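You operate a simulated robot arm through the tools that you are given. There is no shell and no other tool. Be economical: measure what you need, move in short steps, check, and stop when the job is done.

The job below is to be done with a simulated two-armed robot. You get a single attempt, and the scene is never put back.

## Task
Stand the glue cartridge in the warmer, set the dial to 90 and switch it on.
Fine: the warmer was left on: switch it off first. Pass the cartridge from one hand to the other on the way; nozzle up.

The check looks at the end state, three seconds after you hand in, the way a careful person would. Anything else that was tipped, shoved, dropped, spilled or broken makes it a failure.

## Robot
Two 7-joint arms with two-finger grippers on one trunk, on a base that drives. Base frame: it is fixed to the floor where the robot stands at the start and does not move with it; the origin is under the middle of the robot, x ahead of it, y to its left, z up; the surface under the hand at the start is at about z = 90. Readings come in cm, degrees, newtons and seconds.
The left shoulder is at the start at [2.5, 21.5, 123.1], the right one opposite. With the tool pointing down near the work surface each hand reaches from about 18 to 76 cm from the robot's upright axis, wherever it stands, measured 20 degrees to its own side. Places, roughly: sleeve of the cartridge warmer [80, 0, 90]; warmer dial [70, 0, 100]; warmer switch [70, 0, 90]. Payload 2.2 kg a hand.
The TCP of each hand is the grasp point between the finger pads, 1.9 cm short of the fingertips. In the tool frame z runs along the fingers and y along their closing line. Largest opening 11.6 cm; the body of the gripper starts 7 cm behind the TCP.
Orientation is that of the tool frame in the base frame, as [roll, pitch, yaw] about the fixed x, y, z axes, in that order (R = Rz(yaw) Ry(pitch) Rx(roll)). With the fingers straight down and closing along the base's y, the tool's x points along the base's -x, its y along +y and its z along -z.

## Interface
- The arms move only by the tool drive_tool. It takes "left_increments", "right_increments" or both (then of equal length, played together; a hand with none holds still); each is a list of rows, each a list of 3 entries, a list of its own where there are three numbers: the turn, a rotation vector about the base's x, y, z in degrees, then the shift along the base's x, y, z in cm, then the opening in per cent of the stroke, from 0 (shut) to 100 (fully open). In form: [[[wx, wy, wz], [dx, dy, dz], gripper], ...]. A call has 1 to 8 rows; each row shifts and turns the commanded pose from where the row before left it. Rows are played at 5 a second. More than 5 cm and 8.6 degrees between two rows, or a gripper value outside its range, and nothing of the call is played. Where a pose cannot be reached the arm comes as near as it can. A force on the tool above 60 N (or 10 N above the force at the start of the call, whichever is more), or a blocked arm, ends the call early, and 0.2 s more pass. The fingers move at their own pace and stop on an object; they squeeze with about 39 N. The grip force told is the motor's: it shows also when the fingers shut on nothing. Time passes only in rows, and 0.2 s behind the last, so rows that do not move let the fingers close. The reply holds the time, the measured pose of the TCP, the force on the tool along the base axes, the opening and the grip force, in the units named above and with some noise, with the torque about the TCP (base axes, N m) and any sound that the robot's microphone picked up, and new pictures: "show" is both (left out), scene, wrist or none (wrist: the cameras of the hands that moved).
- Cameras (640 x 400 px; columns grow to the right, rows downward): "scene" is now at [13.4, 0.65, 140.44]; the picture's right is [0.08, -1.00, -0.00], its down [-0.54, -0.04, -0.84] and it looks along [0.84, 0.07, -0.55] (base axes); focal length 214 px, centre (320, 200). "left" rides on the left gripper at [6.9, 1.5, -9.6] in its tool frame; the picture's right is [-0.21, 0.98, 0.00], its down [-0.76, -0.17, -0.63] and it looks along [-0.62, -0.14, 0.77] (tool axes); focal length 251 px, centre (320, 200). "right" rides on the right gripper at [6.9, -1.5, -9.7] in its tool frame; the picture's right is [0.21, 0.98, 0.00], its down [-0.76, 0.17, -0.63] and it looks along [-0.62, 0.14, 0.77] (tool axes); focal length 251 px, centre (320, 200). There is no depth. A picture from a camera that has moved, and an enlarged one, comes with that camera's place and axes in the base frame and with its lens.
- raise_lower(by): slides the trunk up (or, below 0, down) by that many cm; the arms and the scene camera ride with it, the base frame stays. It gives what a move gives, with no picture.
- steer(legs): drives the robot by 1 to 6 legs, each [ahead, left, turn to the left] in cm, cm and degrees, along the robot's own axes; the way and the turn of a leg run together, so that a leg with both is an arc; at most 150 cm and 180 degrees a leg. The arms and the cameras ride along, it lands a little off, and it stops where it bumps. It gives what a move gives, and a new picture of the scene camera.
- pan_tilt(pan, tilt): turns the head with the scene camera to pan (to the left, within 80 degrees either way) and tilt (down, from -29 to 69), counted from straight ahead of the robot. It gives what a move gives, and a new picture of the scene camera.
- enlarge(camera, box): a new picture of the part [left, top, right, bottom] of that camera's present view, enlarged. The clock stands still meanwhile.
- sign_off(): hands the job in; it is judged then, once.

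Go step by step. Nothing tells you exact positions but the pictures and the camera data: compare them with the known pose of the tool, close in by small moves and look again before you grip or let go. The budget is 120 turns and 260 pictures, counting those below and the enlarged ones. Unless the task says otherwise, let go and move clear before handing in, and close with one line.

The tools are called by a JSON object that holds its "op" and its "data". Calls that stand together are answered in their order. drive_tool: Moves the arms, as the interface text tells. Its arguments: {"type":"object","properties":{"left_increments":{"type":"array"},"right_increments":{"type":"array"},"show":{"type":"string","enum":["both","scene","wrist","none"]}},"required":[]} The other tools are called the same way: raise_lower (by) slides the trunk up or down; steer (legs) drives the base; pan_tilt (pan, tilt) turns the head that bears the scene camera; enlarge (camera, box) takes an enlarged picture of a part of a camera's view; sign_off () hands the job in.

At the start:

```text
time: 0.0
left_tool_pos: [48.26, 20.48, 121.9]
left_orientation: [-179.9, -0.1, 180.0]
left_wrist_force: [0.6, -1.4, 1.5]
left_moment: [-0.02, 0.01, 0.01]
left_width: 11.58
left_finger_force: 0.0
right_tool_pos: [50.21, -21.39, 129.86]
right_orientation: [-179.9, -0.1, 179.9]
right_wrist_force: [0.3, 0.4, -0.3]
right_moment: [0.0, 0.0, 0.01]
right_width: 11.59
right_finger_force: 0.0
trunk travel left (down, up): [-37.5, 11.5]
robot x, y, heading: [-0.13, -0.25, -0.0]
head pan, tilt: [4.8, 32.8]
```

scene: 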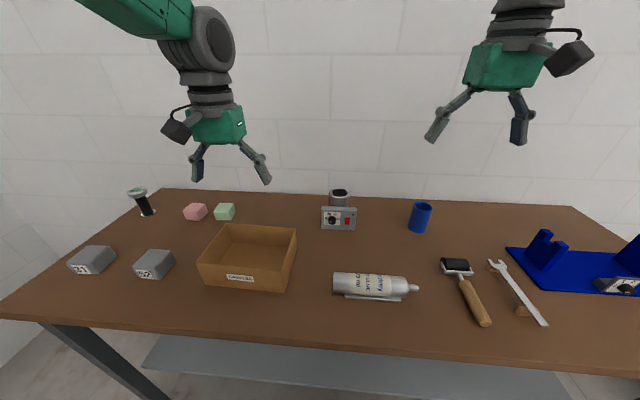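
right: 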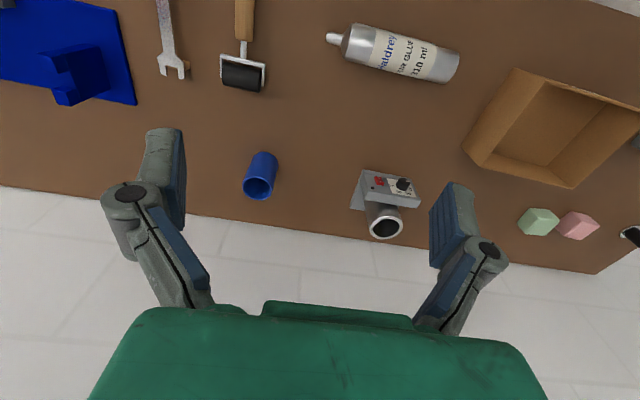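
left: 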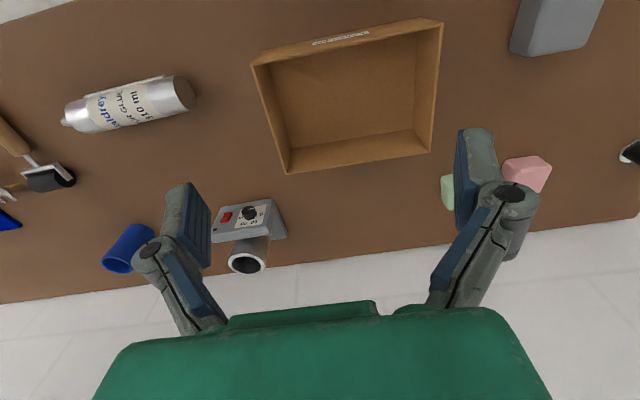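

I see the warmer at the back centre, with a sleeve behind a box carrying a dial and a red switch, and the cartridge lying in front of it with its nozzle to the right. I'll take closer pictures of both first.

{"op": "enlarge", "data": {"camera": "scene", "box": [300, 180, 380, 240]}}

{"op": "enlarge", "data": {"camera": "scene", "box": [310, 250, 440, 320]}}

{"op": "enlarge", "data": {"camera": "left", "box": [190, 180, 310, 290]}}

```text
6.67 times, centred on (340, 210) of scene
camera zoom: at [13.4, 0.65, 140.44], right [0.08, -1.0, 0.0], down [-0.54, -0.04, -0.84], along [0.84, 0.07, -0.55], focal length 1430 px, centre (187, 133)
```

zoom: 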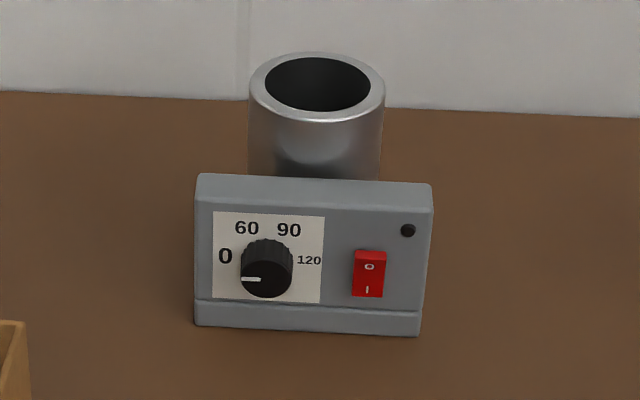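

```text
4.92 times, centred on (375, 285) of scene
camera zoom: at [13.4, 0.65, 140.44], right [0.08, -1.0, 0.0], down [-0.54, -0.04, -0.84], along [0.84, 0.07, -0.55], focal length 1056 px, centre (49, -218)
```

zoom: 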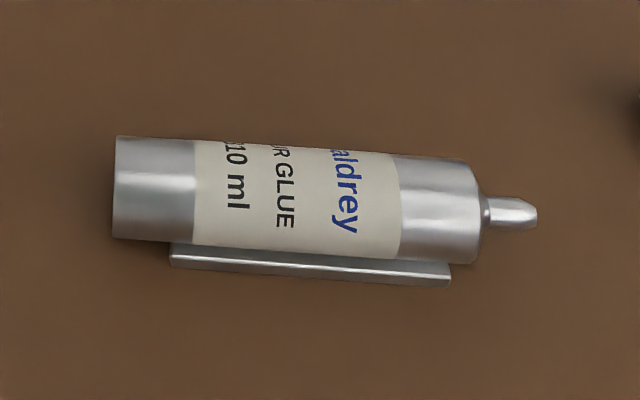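

```text
3.64 times, centred on (250, 235) of left
camera zoom: at [41.3, 21.96, 131.33], right [0.21, 0.98, 0.0], down [0.76, -0.17, 0.63], along [0.62, -0.14, -0.78], focal length 914 px, centre (574, 73)
```

zoom: 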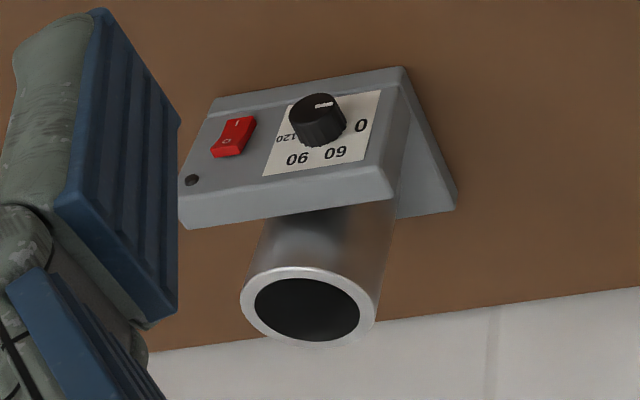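

The pointer sits at about 0 and the lamp looks dark. I need a closer look at the rocker's state.

{"op": "enlarge", "data": {"camera": "scene", "box": [323, 203, 359, 233]}}

{"op": "enlarge", "data": {"camera": "right", "box": [345, 160, 425, 245]}}

{"op": "enlarge", "data": {"camera": "left", "box": [208, 190, 258, 240]}}

```text
13.33 times, centred on (341, 218) of scene
camera zoom: at [13.4, 0.65, 140.44], right [0.08, -1.0, 0.0], down [-0.54, -0.04, -0.84], along [0.84, 0.07, -0.55], focal length 2860 px, centre (40, -40)
```

zoom: 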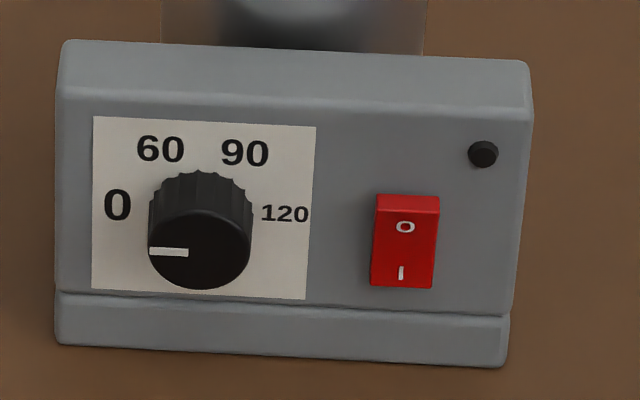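

```text
4.71 times, centred on (385, 202) of right
camera zoom: at [43.39, -22.91, 139.51], right [-0.21, 0.98, 0.0], down [0.76, 0.17, 0.63], along [0.62, 0.14, -0.78], focal length 1183 px, centre (14, 188)
```

zoom: 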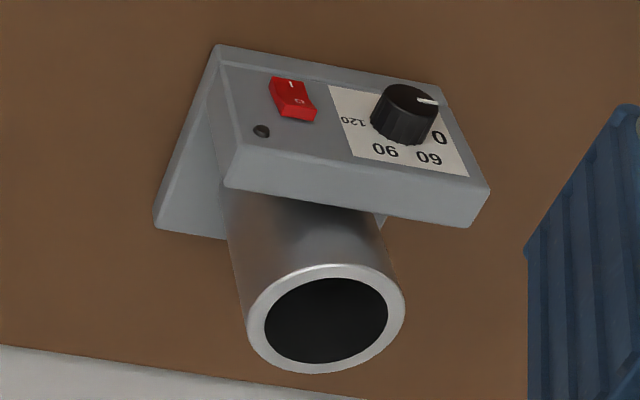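

```text
8.00 times, centred on (233, 215) of left
camera zoom: at [41.3, 21.96, 131.33], right [0.21, 0.98, 0.0], down [0.76, -0.17, 0.63], along [0.62, -0.14, -0.78], focal length 2012 px, centre (1016, 80)
```

zoom: 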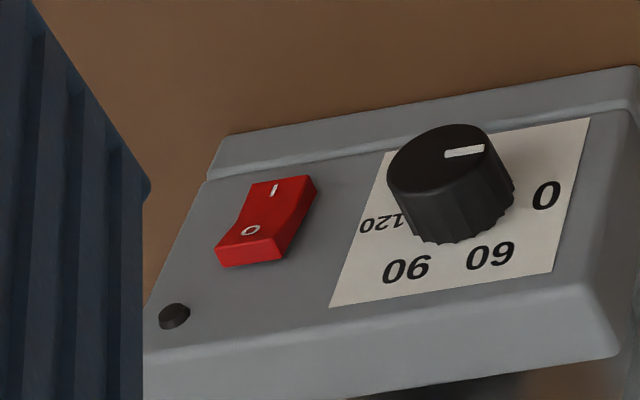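

The O end of the rocker stands proud, so the switch is on (I pressed). The cartridge lies along y near [48, -9], with its nozzle toward -y. I'll check the clearance between the base and the table before driving closer.

{"op": "pan_tilt", "data": {"pan": 0, "tilt": 69}}

```text
time: 1.0
left_tool_pos: [47.9, 20.44, 122.0]
left_orientation: [179.9, 0.1, -179.9]
left_wrist_force: [-0.4, -1.0, -0.8]
left_moment: [-0.02, -0.02, -0.01]
left_width: 11.6
left_finger_force: 0.1
right_tool_pos: [49.94, -21.51, 129.98]
right_orientation: [-180.0, 0.1, -180.0]
right_wrist_force: [-0.4, -0.1, -0.2]
right_moment: [0.01, -0.02, -0.01]
right_width: 11.62
right_finger_force: 0.1
trunk travel left (down, up): [-37.5, 11.5]
robot x, y, heading: [0.01, 0.13, 0.1]
head pan, tilt: [0.0, 68.8]
camera scene: at [10.07, -0.09, 135.76], right [0.0, -1.0, 0.0], down [-0.93, 0.0, -0.36], along [0.36, 0.0, -0.93], focal length 214 px, centre (320, 200)
```

scene: 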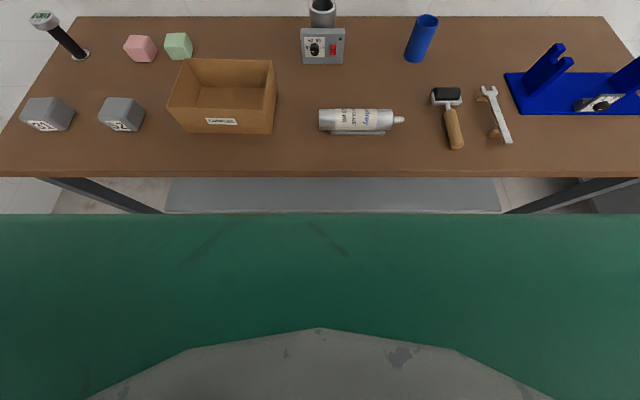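

The trunk front is about 17 cm short of the table edge. I'll drive 12 cm ahead so the warmer is within comfortable reach.

{"op": "steer", "data": {"legs": [[6, 0, 0], [6, 0, 0]]}}

{"op": "pan_tilt", "data": {"pan": 0, "tilt": 38}}

```text
time: 2.5
left_tool_pos: [58.79, 20.4, 122.4]
left_orientation: [-180.0, 0.6, 179.9]
left_wrist_force: [-0.4, -0.4, 0.2]
left_moment: [0.01, -0.04, 0.0]
left_width: 11.6
left_finger_force: 0.0
right_tool_pos: [60.48, -21.61, 130.52]
right_orientation: [180.0, 0.5, 179.9]
right_wrist_force: [-0.1, 0.4, 0.2]
right_moment: [-0.02, -0.07, 0.01]
right_width: 11.61
right_finger_force: 0.2
trunk travel left (down, up): [-37.5, 11.5]
robot x, y, heading: [11.83, 0.09, -0.1]
head pan, tilt: [0.0, 68.8]
camera scene: at [20.47, -0.15, 135.86], right [0.0, -1.0, 0.0], down [-0.93, 0.0, -0.37], along [0.37, 0.0, -0.93], focal length 214 px, centre (320, 200)
```

scene: 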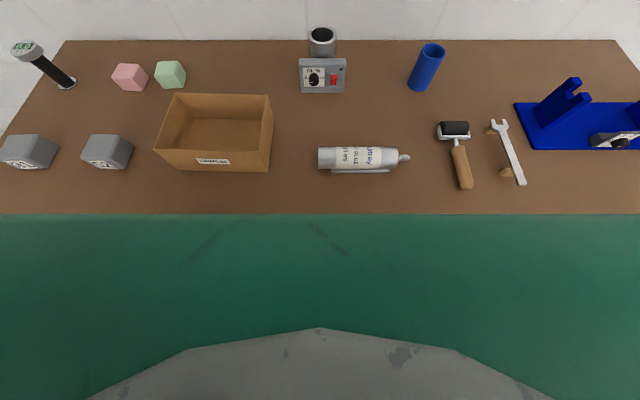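

```text
time: 3.5
left_tool_pos: [59.43, 20.39, 122.03]
left_orientation: [-180.0, 0.3, 179.9]
left_wrist_force: [-0.5, 0.6, -0.2]
left_moment: [0.01, 0.0, 0.04]
left_width: 11.61
left_finger_force: 0.1
right_tool_pos: [61.33, -21.59, 130.04]
right_orientation: [-179.9, 0.2, 179.9]
right_wrist_force: [-0.6, -0.2, 0.5]
right_moment: [0.02, -0.04, -0.02]
right_width: 11.58
right_finger_force: 0.1
trunk travel left (down, up): [-37.5, 11.5]
robot x, y, heading: [11.76, 0.06, 0.1]
head pan, tilt: [0.0, 38.0]
camera scene: at [24.93, -0.15, 139.64], right [0.0, -1.0, 0.0], down [-0.62, 0.0, -0.78], along [0.78, 0.0, -0.62], focal length 214 px, centre (320, 200)
```

scene: 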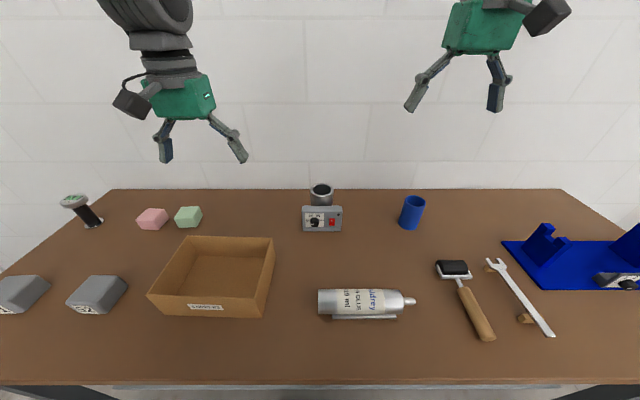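

The drive was clean. Next I bring the right hand, shut, to hover in front of the switch, tilted 45° forward.

{"op": "drive_tool", "data": {"right_increments": [[[0, -7.5, 0], [-0.3, 2.95, -3.2], 0], [[0, -7.5, 0], [-0.3, 2.95, -3.2], 0], [[0, -7.5, 0], [-0.3, 2.95, -3.2], 0], [[0, -7.5, 0], [-0.3, 2.95, -3.2], 0], [[0, -7.5, 0], [-0.3, 2.95, -3.2], 0], [[0, -7.5, 0], [-0.3, 2.95, -3.2], 0], [[0, 0, 0], [0, 0, -4], 0], [[0, 0, 0], [0, 0, -4], 0]]}}

```text
time: 5.3
left_tool_pos: [59.7, 20.26, 121.88]
left_orientation: [-179.9, 0.0, 179.8]
left_wrist_force: [0.6, 0.2, 0.0]
left_moment: [0.0, 0.03, -0.05]
left_width: 11.58
left_finger_force: 0.1
right_tool_pos: [59.7, -5.99, 103.73]
right_orientation: [-177.1, 41.2, -179.5]
right_wrist_force: [-0.2, -0.1, -0.3]
right_moment: [0.0, -0.03, -0.02]
right_width: 0.01
right_finger_force: 28.9
right hand out of reach, approached as far as the arm can: row 5, 6
trunk travel left (down, up): [-37.5, 11.5]
robot x, y, heading: [11.66, 0.07, 0.1]
head pan, tilt: [0.0, 38.0]
camera scene: at [25.21, -0.13, 139.61], right [0.0, -1.0, 0.0], down [-0.62, 0.0, -0.78], along [0.78, 0.0, -0.62], focal length 214 px, centre (320, 200)
camera right: at [48.3, -6.98, 106.52], right [-0.14, 0.97, -0.18], down [0.16, 0.2, 0.97], along [0.98, 0.11, -0.18], focal length 251 px, centre (320, 200)
```

scene: 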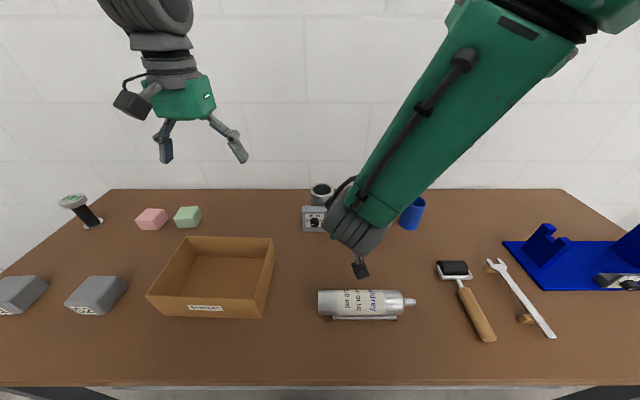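
right: 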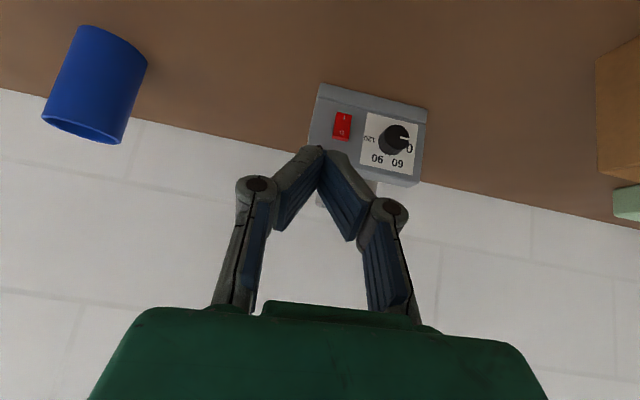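

The switch is dead ahead of the closed fingers. I'll let the arm settle and correct sideways.

{"op": "drive_tool", "data": {"right_increments": [[[0, 0, 0], [0, 1, -1], 0], [[0, 0, 0], [0, 0, 0], 0]], "show": "wrist"}}

{"op": "enlarge", "data": {"camera": "right", "box": [260, 70, 440, 220]}}

```text
time: 5.9
left_tool_pos: [59.62, 20.52, 121.94]
left_orientation: [-179.9, 0.3, 179.9]
left_wrist_force: [-0.9, 0.2, -0.9]
left_moment: [0.0, -0.04, -0.01]
left_width: 11.62
left_finger_force: 0.0
right_tool_pos: [59.49, -4.97, 103.01]
right_orientation: [-177.3, 41.3, -179.6]
right_wrist_force: [-0.1, 0.0, -0.2]
right_moment: [-0.02, -0.02, -0.03]
right_width: 0.0
right_finger_force: 28.3
trunk travel left (down, up): [-37.5, 11.5]
robot x, y, heading: [11.34, -0.37, 0.3]
head pan, tilt: [0.0, 38.0]
camera right: at [48.0, -5.95, 105.7], right [-0.14, 0.97, -0.18], down [0.16, 0.2, 0.97], along [0.98, 0.11, -0.18], focal length 251 px, centre (320, 200)
```

right: 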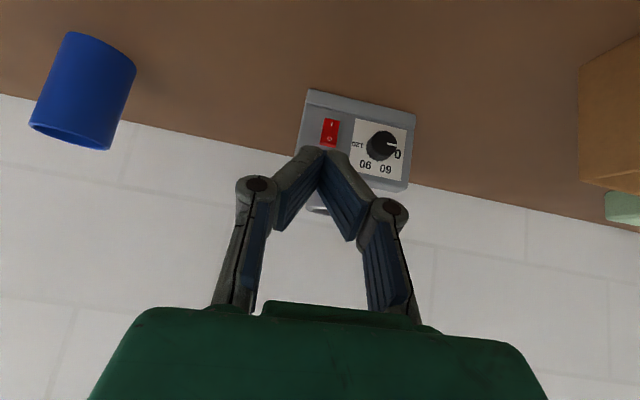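

```text
2.67 times, centred on (350, 145) of right
camera zoom: at [48.0, -5.95, 105.7], right [-0.14, 0.97, -0.18], down [0.16, 0.2, 0.97], along [0.98, 0.11, -0.18], focal length 670 px, centre (240, 347)
```

zoom: 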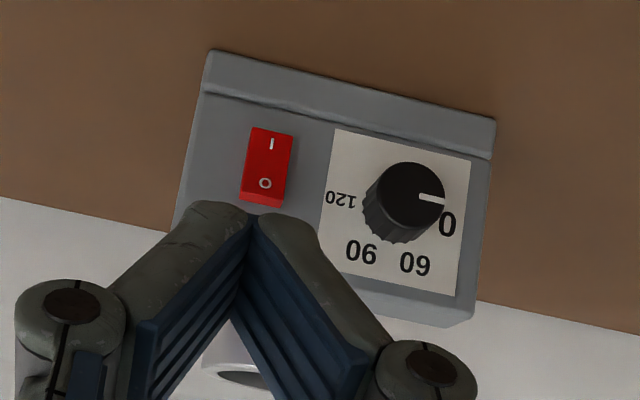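

Both cameras agree: the O half is near [71.2, -3.6, 95.3] and the I half near z 93.5. I'll move in just short of O.

{"op": "drive_tool", "data": {"right_increments": [[[0, 0, 0], [2.4, 0.5, -2.3], 0], [[0, 0, 0], [2.3, 0.5, -2.3], 0], [[0, 0, 0], [2.3, 0.4, -2.2], 0], [[0, 0, 0], [0, 0, 0], 0]], "show": "both"}}

{"op": "enlarge", "data": {"camera": "right", "box": [220, 40, 460, 200]}}

```text
time: 6.9
left_tool_pos: [59.44, 20.51, 122.07]
left_orientation: [-179.9, 0.2, 179.9]
left_wrist_force: [0.3, 0.4, 0.7]
left_moment: [0.01, 0.04, 0.0]
left_width: 11.61
left_finger_force: 0.0
right_tool_pos: [66.48, -3.52, 96.31]
right_orientation: [-177.4, 41.2, -179.5]
right_wrist_force: [0.2, 0.3, -0.2]
right_moment: [-0.01, 0.02, 0.03]
right_width: 0.0
right_finger_force: 28.7
trunk travel left (down, up): [-37.5, 11.5]
robot x, y, heading: [11.54, 0.14, 0.1]
head pan, tilt: [0.0, 38.0]
camera scene: at [24.84, 0.08, 139.65], right [0.0, -1.0, 0.0], down [-0.62, 0.0, -0.79], along [0.79, 0.0, -0.62], focal length 214 px, centre (320, 200)
camera right: at [55.03, -4.61, 99.14], right [-0.14, 0.97, -0.18], down [0.15, 0.2, 0.97], along [0.98, 0.11, -0.18], focal length 251 px, centre (320, 200)
```

scene: 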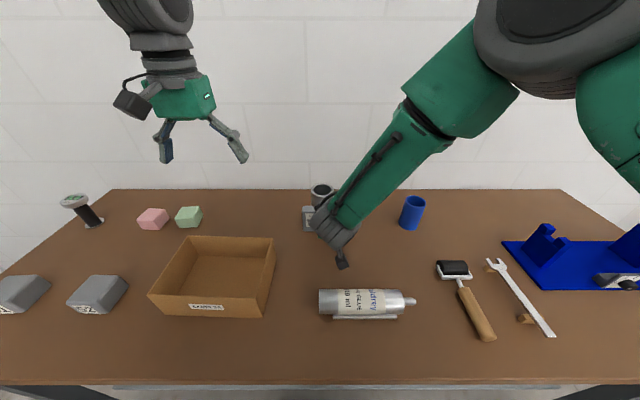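
right: 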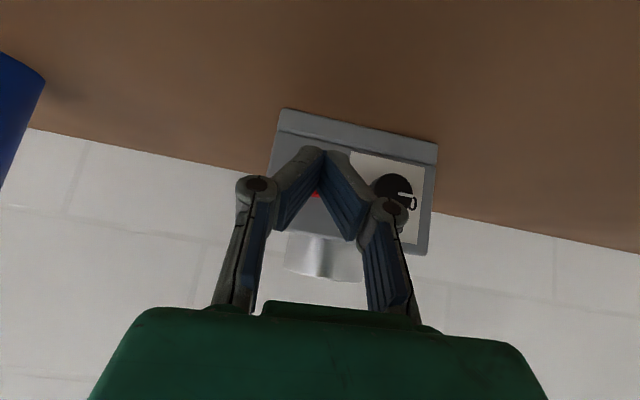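

```text
2.50 times, centred on (340, 120) of right
camera zoom: at [55.03, -4.61, 99.14], right [-0.14, 0.97, -0.18], down [0.15, 0.2, 0.97], along [0.98, 0.11, -0.18], focal length 629 px, centre (270, 400)
```

zoom: 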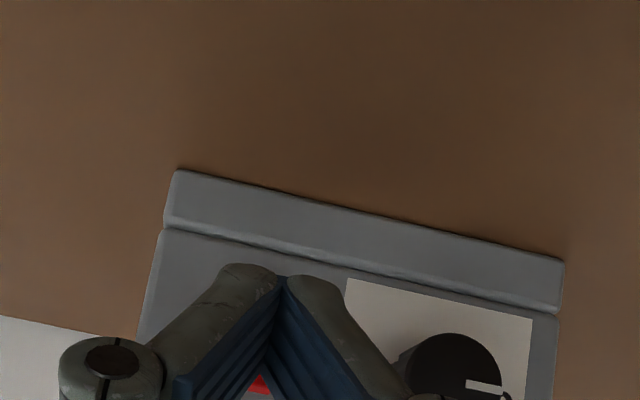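

I'll advance slowly until the rocker takes the load.

{"op": "drive_tool", "data": {"right_increments": [[[0, 0, 0], [0.5, 0, 0], 0], [[0, 0, 0], [0.5, 0, 0], 0], [[0, 0, 0], [0.4, 0, 0], 0], [[0, 0, 0], [0.3, 0, 0], 0], [[0, 0, 0], [0.3, 0, 0], 0], [[0, 0, 0], [0.3, 0, 0], 0]], "show": "wrist"}}

```text
time: 8.3
left_tool_pos: [59.46, 20.51, 121.96]
left_orientation: [-179.9, 0.2, 179.9]
left_wrist_force: [-0.2, 0.0, -0.4]
left_moment: [-0.01, 0.01, -0.04]
left_width: 11.61
left_finger_force: 0.1
right_tool_pos: [68.69, -3.56, 96.22]
right_orientation: [-177.2, 41.4, -179.4]
right_wrist_force: [-2.2, -0.4, 1.1]
right_moment: [0.01, -0.01, 0.01]
right_width: 0.0
right_finger_force: 29.0
trunk travel left (down, up): [-37.5, 11.5]
robot x, y, heading: [11.83, 0.02, -0.0]
head pan, tilt: [0.0, 38.0]
camera right: at [57.26, -4.67, 99.11], right [-0.14, 0.97, -0.18], down [0.15, 0.2, 0.97], along [0.98, 0.11, -0.18], focal length 251 px, centre (320, 200)
```

right: 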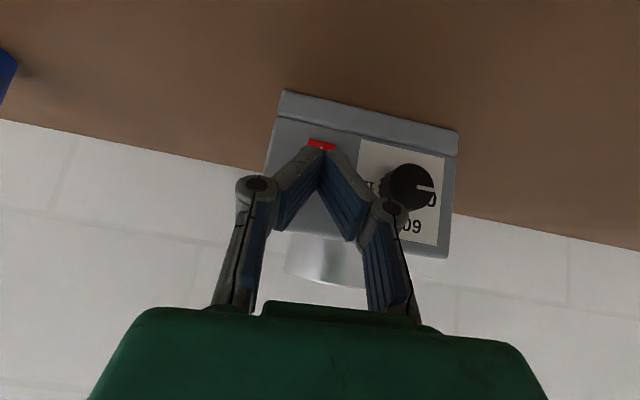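

Contact has begun (about 2 N). I'll press a little further.

{"op": "drive_tool", "data": {"right_increments": [[[0, 0, 0], [0.2, 0, 0], 0], [[0, 0, 0], [0.2, 0, 0], 0], [[0, 0, 0], [0.2, 0, 0], 0]], "show": "wrist"}}

```text
time: 9.1
left_tool_pos: [58.99, 20.37, 122.23]
left_orientation: [-179.9, 0.5, 179.9]
left_wrist_force: [0.7, -0.3, -0.1]
left_moment: [-0.02, 0.02, -0.04]
left_width: 11.63
left_finger_force: 0.0
right_tool_pos: [68.86, -3.59, 96.37]
right_orientation: [-177.4, 41.2, -179.5]
right_wrist_force: [-34.5, 0.0, 8.0]
right_moment: [0.05, 0.07, 0.08]
right_width: 0.59
right_finger_force: 28.5
trunk travel left (down, up): [-37.5, 11.5]
robot x, y, heading: [11.65, -0.31, -0.2]
head pan, tilt: [0.0, 38.0]
camera right: at [57.32, -4.7, 99.12], right [-0.14, 0.97, -0.18], down [0.16, 0.2, 0.97], along [0.98, 0.11, -0.18], focal length 251 px, centre (320, 200)
```

right: 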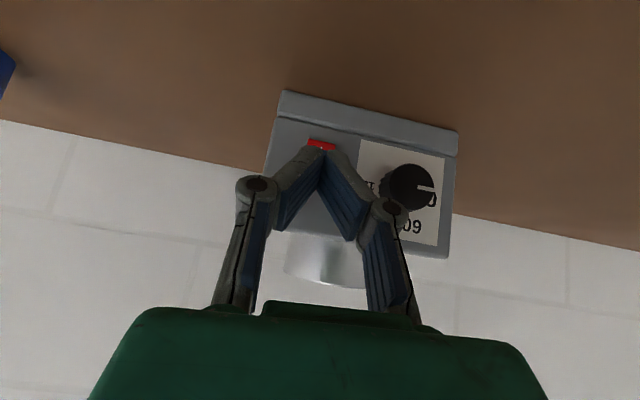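

The load rose to 34 N, so I'll back off and check the rocker.

{"op": "drive_tool", "data": {"right_increments": [[[0, 0, 0], [-2, 0, 0], 0], [[0, 0, 0], [-4, 0, 3], 0], [[0, 0, 0], [-4, 0, 3], 0], [[0, 0, 0], [0, 0, 0], 0]], "show": "wrist"}}

{"op": "enlarge", "data": {"camera": "right", "box": [280, 80, 400, 180]}}

```text
time: 10.1
left_tool_pos: [59.67, 20.5, 121.74]
left_orientation: [-179.9, 0.1, 179.9]
left_wrist_force: [-0.3, -0.2, 0.9]
left_moment: [0.01, 0.02, -0.01]
left_width: 11.59
left_finger_force: 0.1
right_tool_pos: [59.78, -3.56, 102.05]
right_orientation: [-177.3, 41.2, -179.6]
right_wrist_force: [-0.2, 0.2, 0.4]
right_moment: [0.01, 0.0, 0.01]
right_width: 0.0
right_finger_force: 28.9
trunk travel left (down, up): [-37.5, 11.5]
robot x, y, heading: [11.64, 0.48, -0.2]
head pan, tilt: [0.0, 38.0]
camera right: at [48.32, -4.56, 104.8], right [-0.14, 0.97, -0.18], down [0.16, 0.2, 0.97], along [0.98, 0.11, -0.18], focal length 251 px, centre (320, 200)
```

right: 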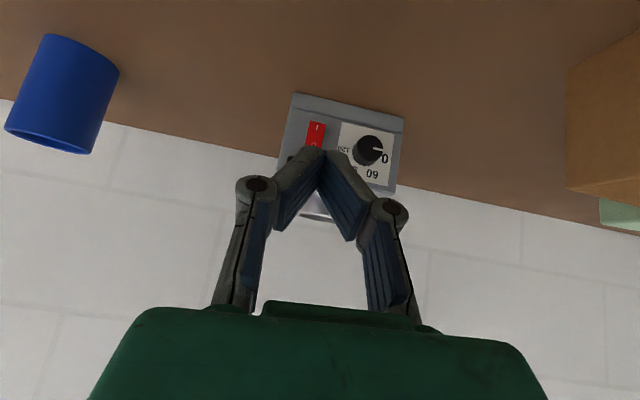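

```text
4.00 times, centred on (340, 130) of right
camera zoom: at [48.32, -4.56, 104.8], right [-0.14, 0.97, -0.18], down [0.16, 0.2, 0.97], along [0.98, 0.11, -0.18], focal length 1006 px, centre (240, 480)
```

zoom: 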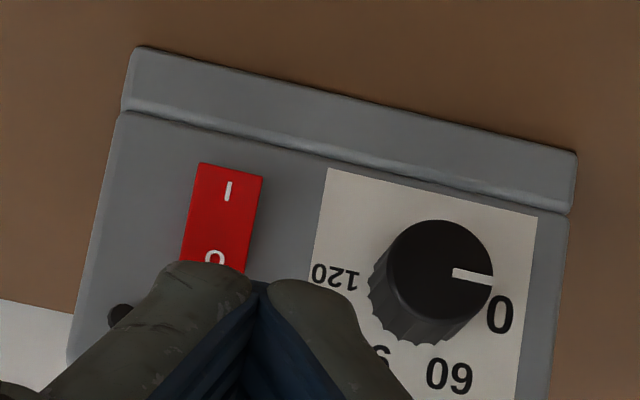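

I'll clear the hand, returning it to pointing down, and inspect with the scene camera.

{"op": "drive_tool", "data": {"right_increments": [[[0, 7, 0], [-1, -2.5, 3.5], 50], [[0, 7, 0], [-1, -2.5, 3.5], 50], [[0, 7, 0], [-1, -2.5, 3.5], 70], [[0, 7, 0], [-1, -2.5, 3.5], 70], [[0, 7, 0], [-1, -2.5, 3.5], 70], [[0, 7, 0], [-1, -2.5, 3.5], 70], [[0, 3, 0], [0, -2, 0], 70], [[0, 0, 0], [0, 0, 0], 70]], "show": "none"}}

{"op": "enlarge", "data": {"camera": "scene", "box": [295, 175, 355, 235]}}

{"op": "enlarge", "data": {"camera": "left", "box": [150, 120, 310, 260]}}

```text
time: 11.9
left_tool_pos: [59.53, 20.31, 121.99]
left_orientation: [-180.0, 0.2, 179.9]
left_wrist_force: [0.4, 0.0, 0.1]
left_moment: [-0.02, 0.01, -0.02]
left_width: 11.6
left_finger_force: 0.2
right_tool_pos: [53.34, -20.83, 123.4]
right_orientation: [-177.6, -3.7, -179.7]
right_wrist_force: [0.6, -0.7, 0.1]
right_moment: [0.02, 0.05, 0.01]
right_width: 8.12
right_finger_force: 0.1
trunk travel left (down, up): [-37.5, 11.5]
robot x, y, heading: [11.69, 0.0, 0.1]
head pan, tilt: [0.0, 38.0]
```

```text
6.67 times, centred on (325, 205) of scene
camera zoom: at [24.76, -0.16, 139.66], right [0.0, -1.0, 0.0], down [-0.62, 0.0, -0.79], along [0.79, 0.0, -0.62], focal length 1430 px, centre (287, 167)
```

zoom: 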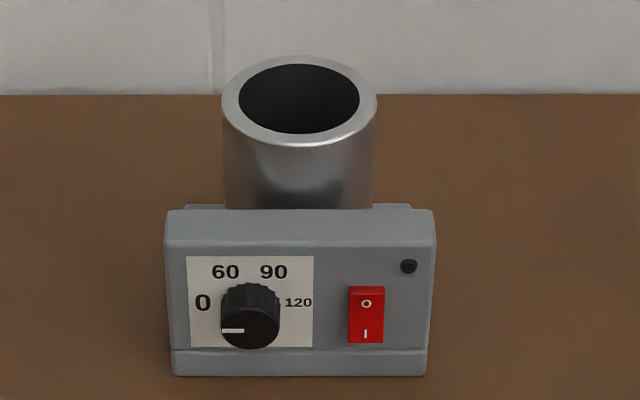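

```text
2.86 times, centred on (230, 190) of left
camera zoom: at [52.49, 21.84, 131.58], right [0.22, 0.98, 0.0], down [0.75, -0.17, 0.64], along [0.62, -0.14, -0.77], focal length 718 px, centre (577, 229)
```

zoom: 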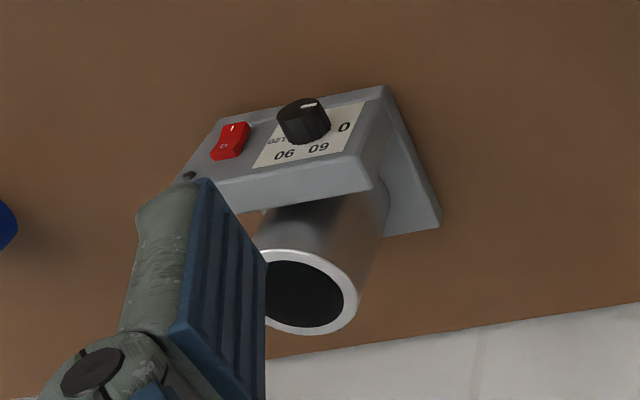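

{"op": "enlarge", "data": {"camera": "left", "box": [193, 155, 243, 185]}}

{"op": "enlarge", "data": {"camera": "scene", "box": [318, 197, 340, 213]}}

```text
12.80 times, centred on (218, 170) of left
camera zoom: at [52.49, 21.84, 131.58], right [0.22, 0.98, 0.0], down [0.75, -0.17, 0.64], along [0.62, -0.14, -0.77], focal length 3218 px, centre (1626, 584)
```

zoom: 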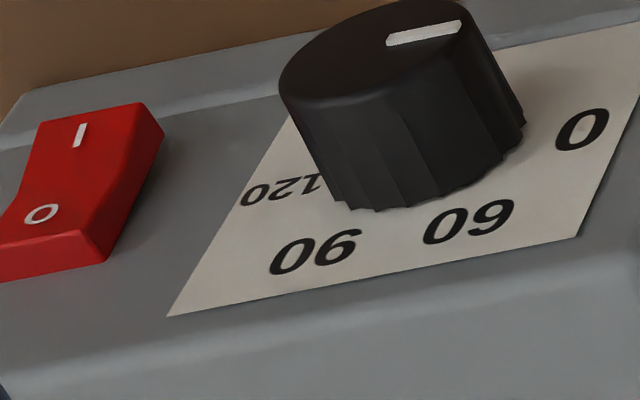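

```text
16.00 times, centred on (329, 205) of scene
camera zoom: at [24.76, -0.16, 139.66], right [0.0, -1.0, 0.0], down [-0.62, 0.0, -0.79], along [0.79, 0.0, -0.62], focal length 3432 px, centre (176, 120)
```

zoom: 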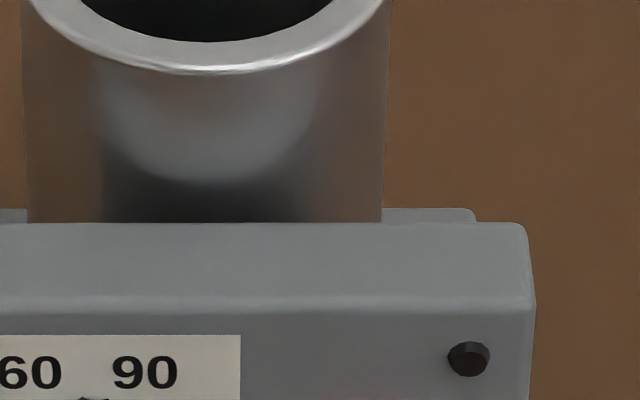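

{"op": "enlarge", "data": {"camera": "scene", "box": [318, 214, 342, 230]}}

```text
16.00 times, centred on (330, 222) of scene
camera zoom: at [24.76, -0.16, 139.66], right [0.0, -1.0, 0.0], down [-0.62, 0.0, -0.79], along [0.79, 0.0, -0.62], focal length 3432 px, centre (160, -152)
```

zoom: 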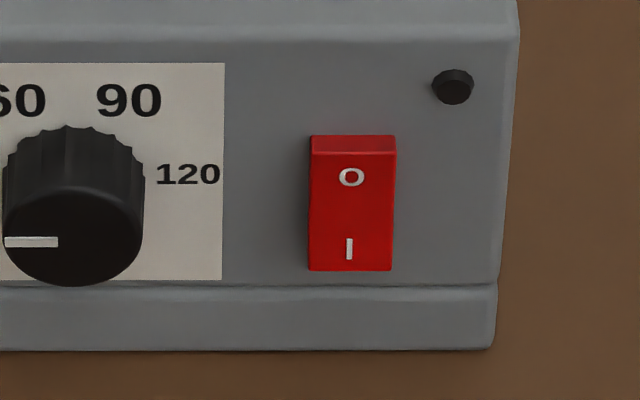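

The O end now sits clearly lower than before (strip-to-face ratio roughly halved), so the switch is off. Next the left hand goes over the cartridge, turned so its fingers close along x, while the right hand clears to the side.

{"op": "drive_tool", "data": {"left_increments": [[[0, 0, -8.2], [-1.1, -2.4, -0.5], 75], [[0, 0, -8.2], [-1.1, -2.4, -0.5], 75], [[0, 0, -8.2], [-1.1, -2.4, -0.5], 75], [[0, 0, -8.2], [-1.1, -2.4, -0.5], 75], [[0, 0, -8.2], [-1.1, -2.4, -0.5], 75], [[0, 0, -8.2], [-1.1, -2.4, -0.5], 75], [[0, 0, -8.2], [-1.1, -2.4, -0.5], 75], [[0, 0, -8.2], [-1.1, -2.4, -0.5], 75]], "right_increments": [[[0, 0, 0], [0, -2, 0], 70], [[0, 0, 0], [0, -2, 0], 70], [[0, 0, 0], [0, -2, 0], 70], [[0, 0, 0], [0, -2, 0], 70], [[0, 0, 0], [0, -2, 0], 70], [[0, 0, 0], [0, -2, 0], 70], [[0, 0, 0], [0, -2, 0], 70], [[0, 0, 0], [0, 0, 0], 70]], "show": "none"}}

{"op": "drive_tool", "data": {"left_increments": [[[0, 0, -8.2], [-1.0, -2.5, -1], 75], [[0, 0, -8.2], [-1.0, -2.5, -1], 75], [[0, 0, -8.0], [-1, -2.5, -1], 75], [[0, 0, 0], [0, 0, 0], 75]], "show": "both"}}

```text
time: 13.7
left_tool_pos: [50.46, 0.9, 117.94]
left_orientation: [180.0, 0.1, 114.1]
left_wrist_force: [0.5, -0.2, -0.1]
left_moment: [0.0, 0.02, 0.01]
left_width: 8.7
left_finger_force: 0.0
right_tool_pos: [53.52, -34.98, 123.32]
right_orientation: [-177.9, -3.7, -179.7]
right_wrist_force: [-0.1, 1.1, 0.4]
right_moment: [-0.03, 0.0, 0.0]
right_width: 8.1
right_finger_force: 0.1
trunk travel left (down, up): [-37.5, 11.5]
robot x, y, heading: [11.54, 0.05, -0.1]
head pan, tilt: [0.0, 38.0]
```

```text
time: 14.7
left_tool_pos: [47.42, -6.42, 114.72]
left_orientation: [-179.9, 0.2, 89.8]
left_wrist_force: [-0.3, -0.4, -0.6]
left_moment: [-0.01, 0.03, 0.0]
left_width: 8.7
left_finger_force: 0.1
right_tool_pos: [53.72, -34.85, 123.28]
right_orientation: [-177.8, -3.7, -179.8]
right_wrist_force: [-0.2, -0.7, 0.3]
right_moment: [0.0, -0.03, 0.0]
right_width: 8.11
right_finger_force: 0.0
trunk travel left (down, up): [-37.5, 11.5]
robot x, y, heading: [11.69, -0.07, -0.2]
head pan, tilt: [0.0, 38.0]
camera scene: at [24.71, -0.53, 139.66], right [0.0, -1.0, 0.0], down [-0.62, 0.0, -0.79], along [0.79, 0.0, -0.62], focal length 214 px, centre (320, 200)
camera left: at [48.98, 0.48, 124.37], right [0.98, -0.22, 0.0], down [-0.17, -0.75, 0.64], along [-0.14, -0.62, -0.77], focal length 251 px, centre (320, 200)
```

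scene: 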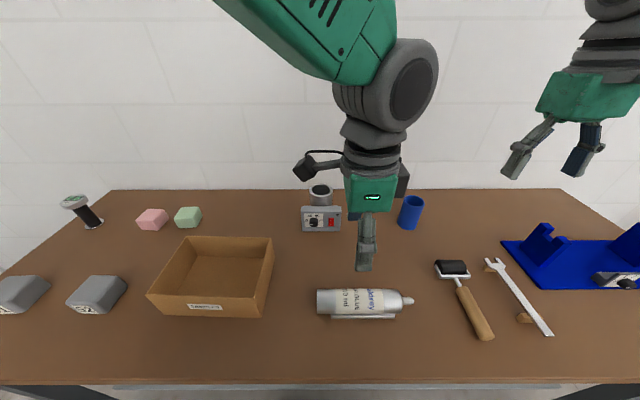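
left: 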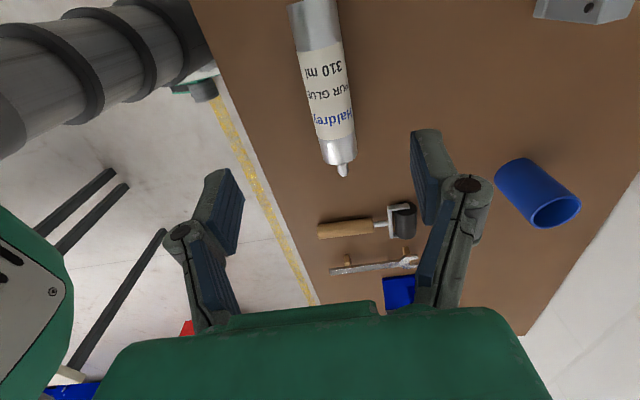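

The cartridge axis runs along y at x ≈ 47.9. I'll align and descend to just above it.

{"op": "drive_tool", "data": {"left_increments": [[[0, 0, 0], [0.2, 0, -4.5], 75], [[0, 0, 0], [0.2, 0, -4.5], 75], [[0, 0, 0], [0, 0, -4], 75], [[0, 0, 0], [0, 0, -2.7], 75], [[0, 0, 0], [0, 0, 0], 75]], "show": "both"}}

{"op": "enlarge", "data": {"camera": "scene", "box": [300, 250, 430, 335]}}

```text
time: 16.1
left_tool_pos: [50.05, -5.6, 102.53]
left_orientation: [179.6, 5.0, 93.7]
left_wrist_force: [-0.1, 0.0, -0.4]
left_moment: [-0.02, -0.02, 0.0]
left_width: 8.68
left_finger_force: 0.1
right_tool_pos: [53.21, -34.9, 123.5]
right_orientation: [-177.7, -3.4, -179.7]
right_wrist_force: [0.6, -0.1, -1.3]
right_moment: [0.01, 0.0, 0.02]
right_width: 8.12
right_finger_force: 0.2
trunk travel left (down, up): [-37.5, 11.5]
robot x, y, heading: [11.52, -0.28, -0.1]
head pan, tilt: [0.0, 38.0]
stopped in row 5 (left hand): the arm was blocked; the commanded pose is now the measured one
camera scene: at [24.68, -0.44, 139.67], right [0.0, -1.0, 0.0], down [-0.62, 0.0, -0.79], along [0.79, 0.0, -0.62], focal length 214 px, centre (320, 200)
camera left: at [50.87, 2.15, 111.48], right [0.99, -0.15, 0.03], down [-0.13, -0.71, 0.69], along [-0.08, -0.69, -0.72], focal length 251 px, centre (320, 200)
```

scene: 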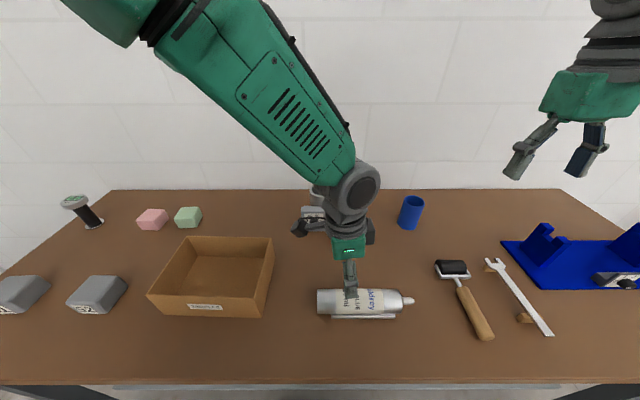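
left: 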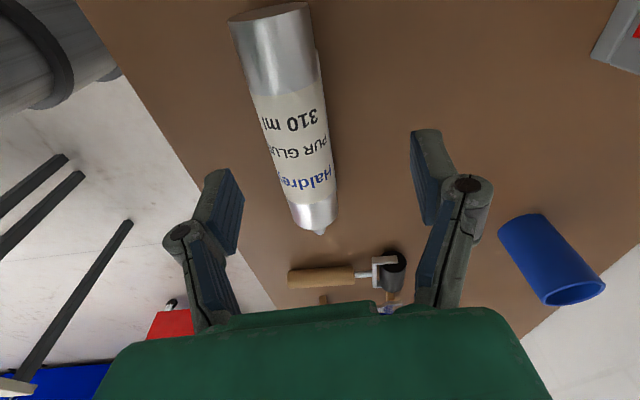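

```text
4.71 times, centred on (365, 292) of scene
camera zoom: at [24.68, -0.44, 139.67], right [0.0, -1.0, 0.0], down [-0.62, 0.0, -0.79], along [0.79, 0.0, -0.62], focal length 1009 px, centre (108, -235)
```

zoom: 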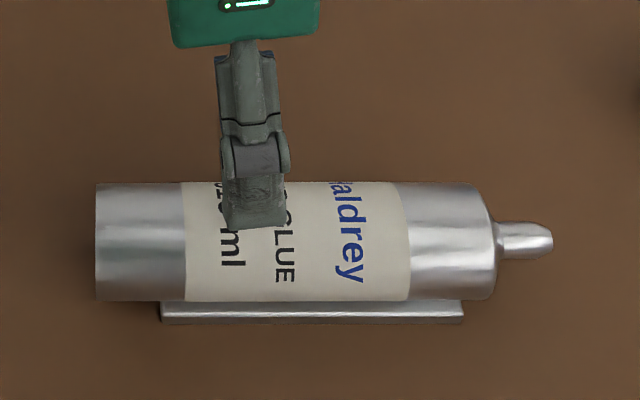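

The left arm runs into its limits here, too close to and across the body. I'll lift it, then reposition the base back and to the right so the cartridge sits in the left hand's natural area.

{"op": "drive_tool", "data": {"left_increments": [[[0, 0, 0], [0, 0, 4.5], 75], [[0, 0, 0], [-0.5, 0, 4.5], 75], [[0, 0, 0], [-0.5, 0, 4], 75]], "show": "none"}}

{"op": "steer", "data": {"legs": [[-7, 0, 0], [0, -17, 0]]}}

```text
time: 16.9
left_tool_pos: [49.02, -5.29, 115.45]
left_orientation: [179.4, 4.9, 93.3]
left_wrist_force: [-0.4, -0.4, 0.6]
left_moment: [0.01, -0.03, -0.01]
left_width: 8.71
left_finger_force: 0.0
right_tool_pos: [53.17, -34.65, 123.44]
right_orientation: [-177.5, -3.5, -179.7]
right_wrist_force: [-0.4, 0.0, 0.0]
right_moment: [-0.02, -0.03, 0.0]
right_width: 8.12
right_finger_force: 0.1
trunk travel left (down, up): [-37.5, 11.5]
robot x, y, heading: [11.66, -0.01, -0.4]
head pan, tilt: [0.0, 38.0]
```

```text
time: 18.9
left_tool_pos: [42.22, -18.97, 115.51]
left_orientation: [179.7, 6.2, 93.2]
left_wrist_force: [-0.2, 0.9, 1.3]
left_moment: [-0.11, 0.12, 0.01]
left_width: 8.7
left_finger_force: 0.0
right_tool_pos: [46.51, -48.0, 124.18]
right_orientation: [-176.2, -3.6, 180.0]
right_wrist_force: [0.4, 1.0, 0.7]
right_moment: [-0.1, 0.12, -0.01]
right_width: 8.11
right_finger_force: 0.2
trunk travel left (down, up): [-37.5, 11.5]
robot x, y, heading: [4.67, -15.94, -0.5]
head pan, tilt: [0.0, 38.0]
camera scene: at [18.18, -12.19, 139.57], right [0.0, -1.0, 0.03], down [-0.62, -0.02, -0.78], along [0.78, -0.02, -0.62], focal length 214 px, centre (320, 200)
```

scene: 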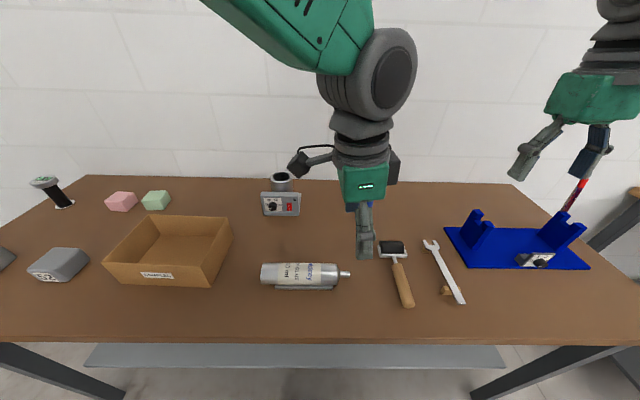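

I'll bring the left hand over the cartridge again and square it up.

{"op": "drive_tool", "data": {"left_increments": [[[2.5, 0, -1.7], [1.5, 3.5, 0], 75], [[2.5, 0, -1.7], [1.5, 3.5, 0], 75], [[0, 0, 0], [1.5, 3.5, -1], 75], [[0, 0, 0], [1, 3, -2], 75], [[0, 0, 0], [0, 0, -3], 75], [[0, 0, 0], [0, 0, -3], 75], [[0, 0, 0], [0, 0, 0], 75]], "show": "wrist"}}

```text
time: 20.8
left_tool_pos: [47.21, -4.17, 106.51]
left_orientation: [179.3, 1.3, 90.2]
left_wrist_force: [0.6, 0.9, 0.4]
left_moment: [-0.08, -0.01, 0.02]
left_width: 8.69
left_finger_force: 0.0
right_tool_pos: [45.56, -46.77, 124.56]
right_orientation: [-175.9, -3.2, -179.6]
right_wrist_force: [1.2, 0.6, -0.5]
right_moment: [-0.09, 0.0, 0.02]
right_width: 8.13
right_finger_force: 0.0
trunk travel left (down, up): [-37.5, 11.5]
robot x, y, heading: [4.94, -14.87, -0.1]
head pan, tilt: [0.0, 38.0]
stopped in row 7 (left hand): the arm was blocked; the commanded pose is now the measured one
camera left: at [48.39, 2.9, 115.98], right [0.98, -0.21, 0.02], down [-0.17, -0.74, 0.65], along [-0.12, -0.64, -0.76], focal length 251 px, centre (320, 200)
```

left: 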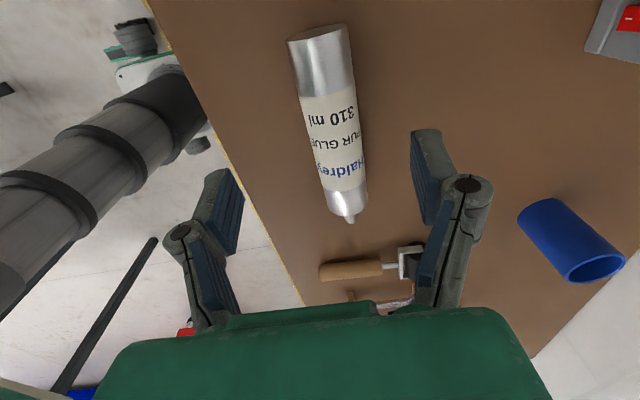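

The arm reports blocked again, and the trunk seems slightly tilted. I'll look at the whole scene before continuing.

{"op": "drive_tool", "data": {"left_increments": [[[0, 0, 0], [0, 0, 2], 75], [[0, 0, 0], [0, 0, 0], 75]], "show": "scene"}}

{"op": "pan_tilt", "data": {"pan": 70, "tilt": 45}}

```text
time: 21.4
left_tool_pos: [47.14, -5.53, 108.65]
left_orientation: [179.2, 0.6, 90.2]
left_wrist_force: [-0.5, -0.2, 0.1]
left_moment: [0.0, -0.03, -0.02]
left_width: 8.7
left_finger_force: 0.0
right_tool_pos: [45.72, -48.29, 124.11]
right_orientation: [-176.6, -3.1, -179.6]
right_wrist_force: [-0.4, 0.2, 0.6]
right_moment: [-0.02, 0.0, 0.03]
right_width: 8.14
right_finger_force: 0.0
trunk travel left (down, up): [-37.5, 11.5]
robot x, y, heading: [4.92, -14.77, -0.2]
head pan, tilt: [0.0, 38.0]
camera scene: at [17.89, -16.18, 139.65], right [-0.01, -1.0, -0.01], down [-0.62, 0.01, -0.79], along [0.79, 0.0, -0.62], focal length 214 px, centre (320, 200)
```

scene: 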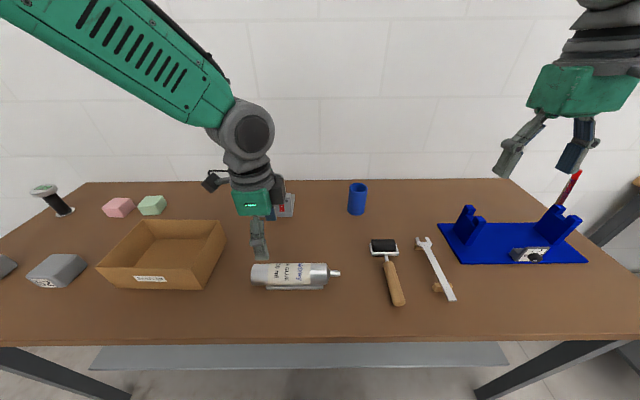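

```text
time: 22.8
left_tool_pos: [47.16, -8.91, 108.84]
left_orientation: [179.1, -0.8, 89.9]
left_wrist_force: [0.5, -0.9, 0.5]
left_moment: [0.07, -0.01, -0.02]
left_width: 8.7
left_finger_force: 0.0
right_tool_pos: [45.75, -51.93, 123.34]
right_orientation: [-178.1, -3.2, -179.6]
right_wrist_force: [-0.3, -1.0, 0.2]
right_moment: [0.07, -0.02, 0.02]
right_width: 8.12
right_finger_force: 0.0
trunk travel left (down, up): [-37.5, 11.5]
robot x, y, heading: [4.98, -15.42, -0.4]
head pan, tilt: [70.0, 45.0]
camera scene: at [12.12, -9.07, 138.69], right [0.94, -0.35, -0.01], down [-0.25, -0.66, -0.71], along [0.24, 0.67, -0.7], focal length 214 px, centre (320, 200)
```

scene: 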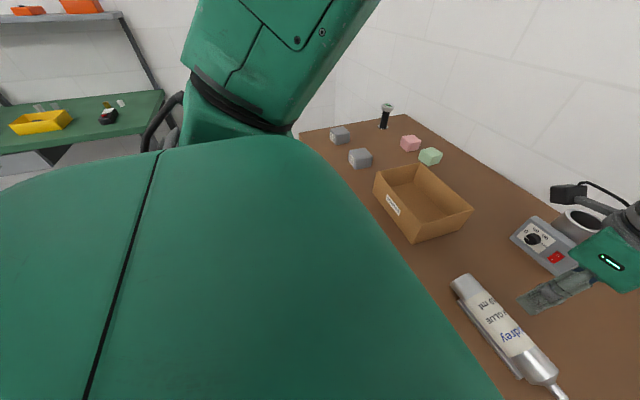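

The trunk is swaying sideways after the lateral drive, which likely caused the "blocked" stop. I'll wait for it to settle.

{"op": "pan_tilt", "data": {"pan": 0, "tilt": 38}}

{"op": "drive_tool", "data": {"left_increments": [[[0, 0, 0], [0, 0, 0], 75], [[0, 0, 0], [0, 0, 0], 75], [[0, 0, 0], [0, 0, 0], 75], [[0, 0, 0], [0, 0, 0], 75], [[0, 0, 0], [0, 0, 0], 75], [[0, 0, 0], [0, 0, 0], 75], [[0, 0, 0], [0, 0, 0], 75], [[0, 0, 0], [0, 0, 0], 75]], "show": "none"}}

{"op": "drive_tool", "data": {"left_increments": [[[0, 0, 0], [0, 0, 0], 75], [[0, 0, 0], [0, 0, 0], 75], [[0, 0, 0], [0, 0, 0], 75], [[0, 0, 0], [0, 0, 0], 75], [[0, 0, 0], [0, 0, 0], 75], [[0, 0, 0], [0, 0, 0], 75]], "show": "wrist"}}

```text
time: 24.2
left_tool_pos: [47.19, -2.93, 108.57]
left_orientation: [179.3, 1.8, 90.3]
left_wrist_force: [-0.3, 1.2, -0.3]
left_moment: [-0.11, 0.01, -0.02]
left_width: 8.72
left_finger_force: 0.1
right_tool_pos: [45.7, -45.38, 124.79]
right_orientation: [-175.4, -3.1, -179.5]
right_wrist_force: [0.5, 1.3, -0.3]
right_moment: [-0.11, 0.02, -0.01]
right_width: 8.1
right_finger_force: 0.0
trunk travel left (down, up): [-37.5, 11.5]
robot x, y, heading: [4.99, -14.53, -0.3]
head pan, tilt: [0.0, 38.0]
camera scene: at [17.9, -12.28, 139.65], right [0.0, -1.0, 0.02], down [-0.62, -0.01, -0.79], along [0.79, -0.01, -0.62], focal length 214 px, centre (320, 200)
```

scene: 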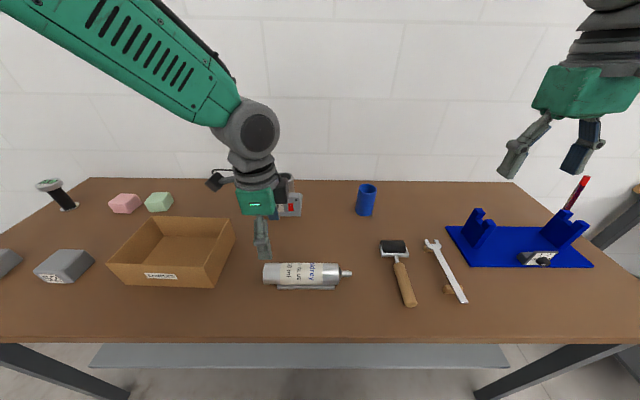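

```text
time: 26.2
left_tool_pos: [46.79, -2.46, 108.67]
left_orientation: [179.1, 1.8, 90.4]
left_wrist_force: [0.0, 1.6, 0.6]
left_moment: [-0.01, -0.02, -0.02]
left_width: 8.69
left_finger_force: 0.0
right_tool_pos: [45.51, -44.8, 124.88]
right_orientation: [-175.3, -2.9, -179.3]
right_wrist_force: [0.8, -0.1, 0.5]
right_moment: [-0.03, -0.02, 0.04]
right_width: 8.1
right_finger_force: 0.0
trunk travel left (down, up): [-37.5, 11.5]
robot x, y, heading: [4.72, -14.26, -0.1]
head pan, tilt: [0.0, 38.0]
stopped in row 8 (left hand): the arm was blocked; the commanded pose is now the measured one
```

```text
time: 27.6
left_tool_pos: [47.01, -5.55, 108.8]
left_orientation: [179.1, 0.3, 90.3]
left_wrist_force: [-0.4, 0.1, -0.2]
left_moment: [0.03, -0.01, 0.02]
left_width: 8.72
left_finger_force: 0.2
right_tool_pos: [45.33, -48.32, 124.03]
right_orientation: [-176.7, -3.0, -179.4]
right_wrist_force: [-0.5, -0.3, 0.2]
right_moment: [0.05, -0.02, -0.06]
right_width: 8.11
right_finger_force: 0.0
trunk travel left (down, up): [-37.5, 11.5]
robot x, y, heading: [4.87, -14.34, -0.2]
head pan, tilt: [0.0, 38.0]
camera left: at [48.21, 1.46, 118.36], right [0.98, -0.21, 0.02], down [-0.17, -0.75, 0.64], along [-0.12, -0.62, -0.77], focal length 251 px, centre (320, 200)
```

left: 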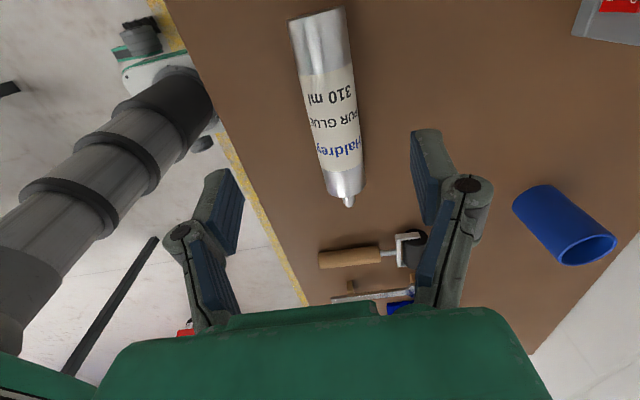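

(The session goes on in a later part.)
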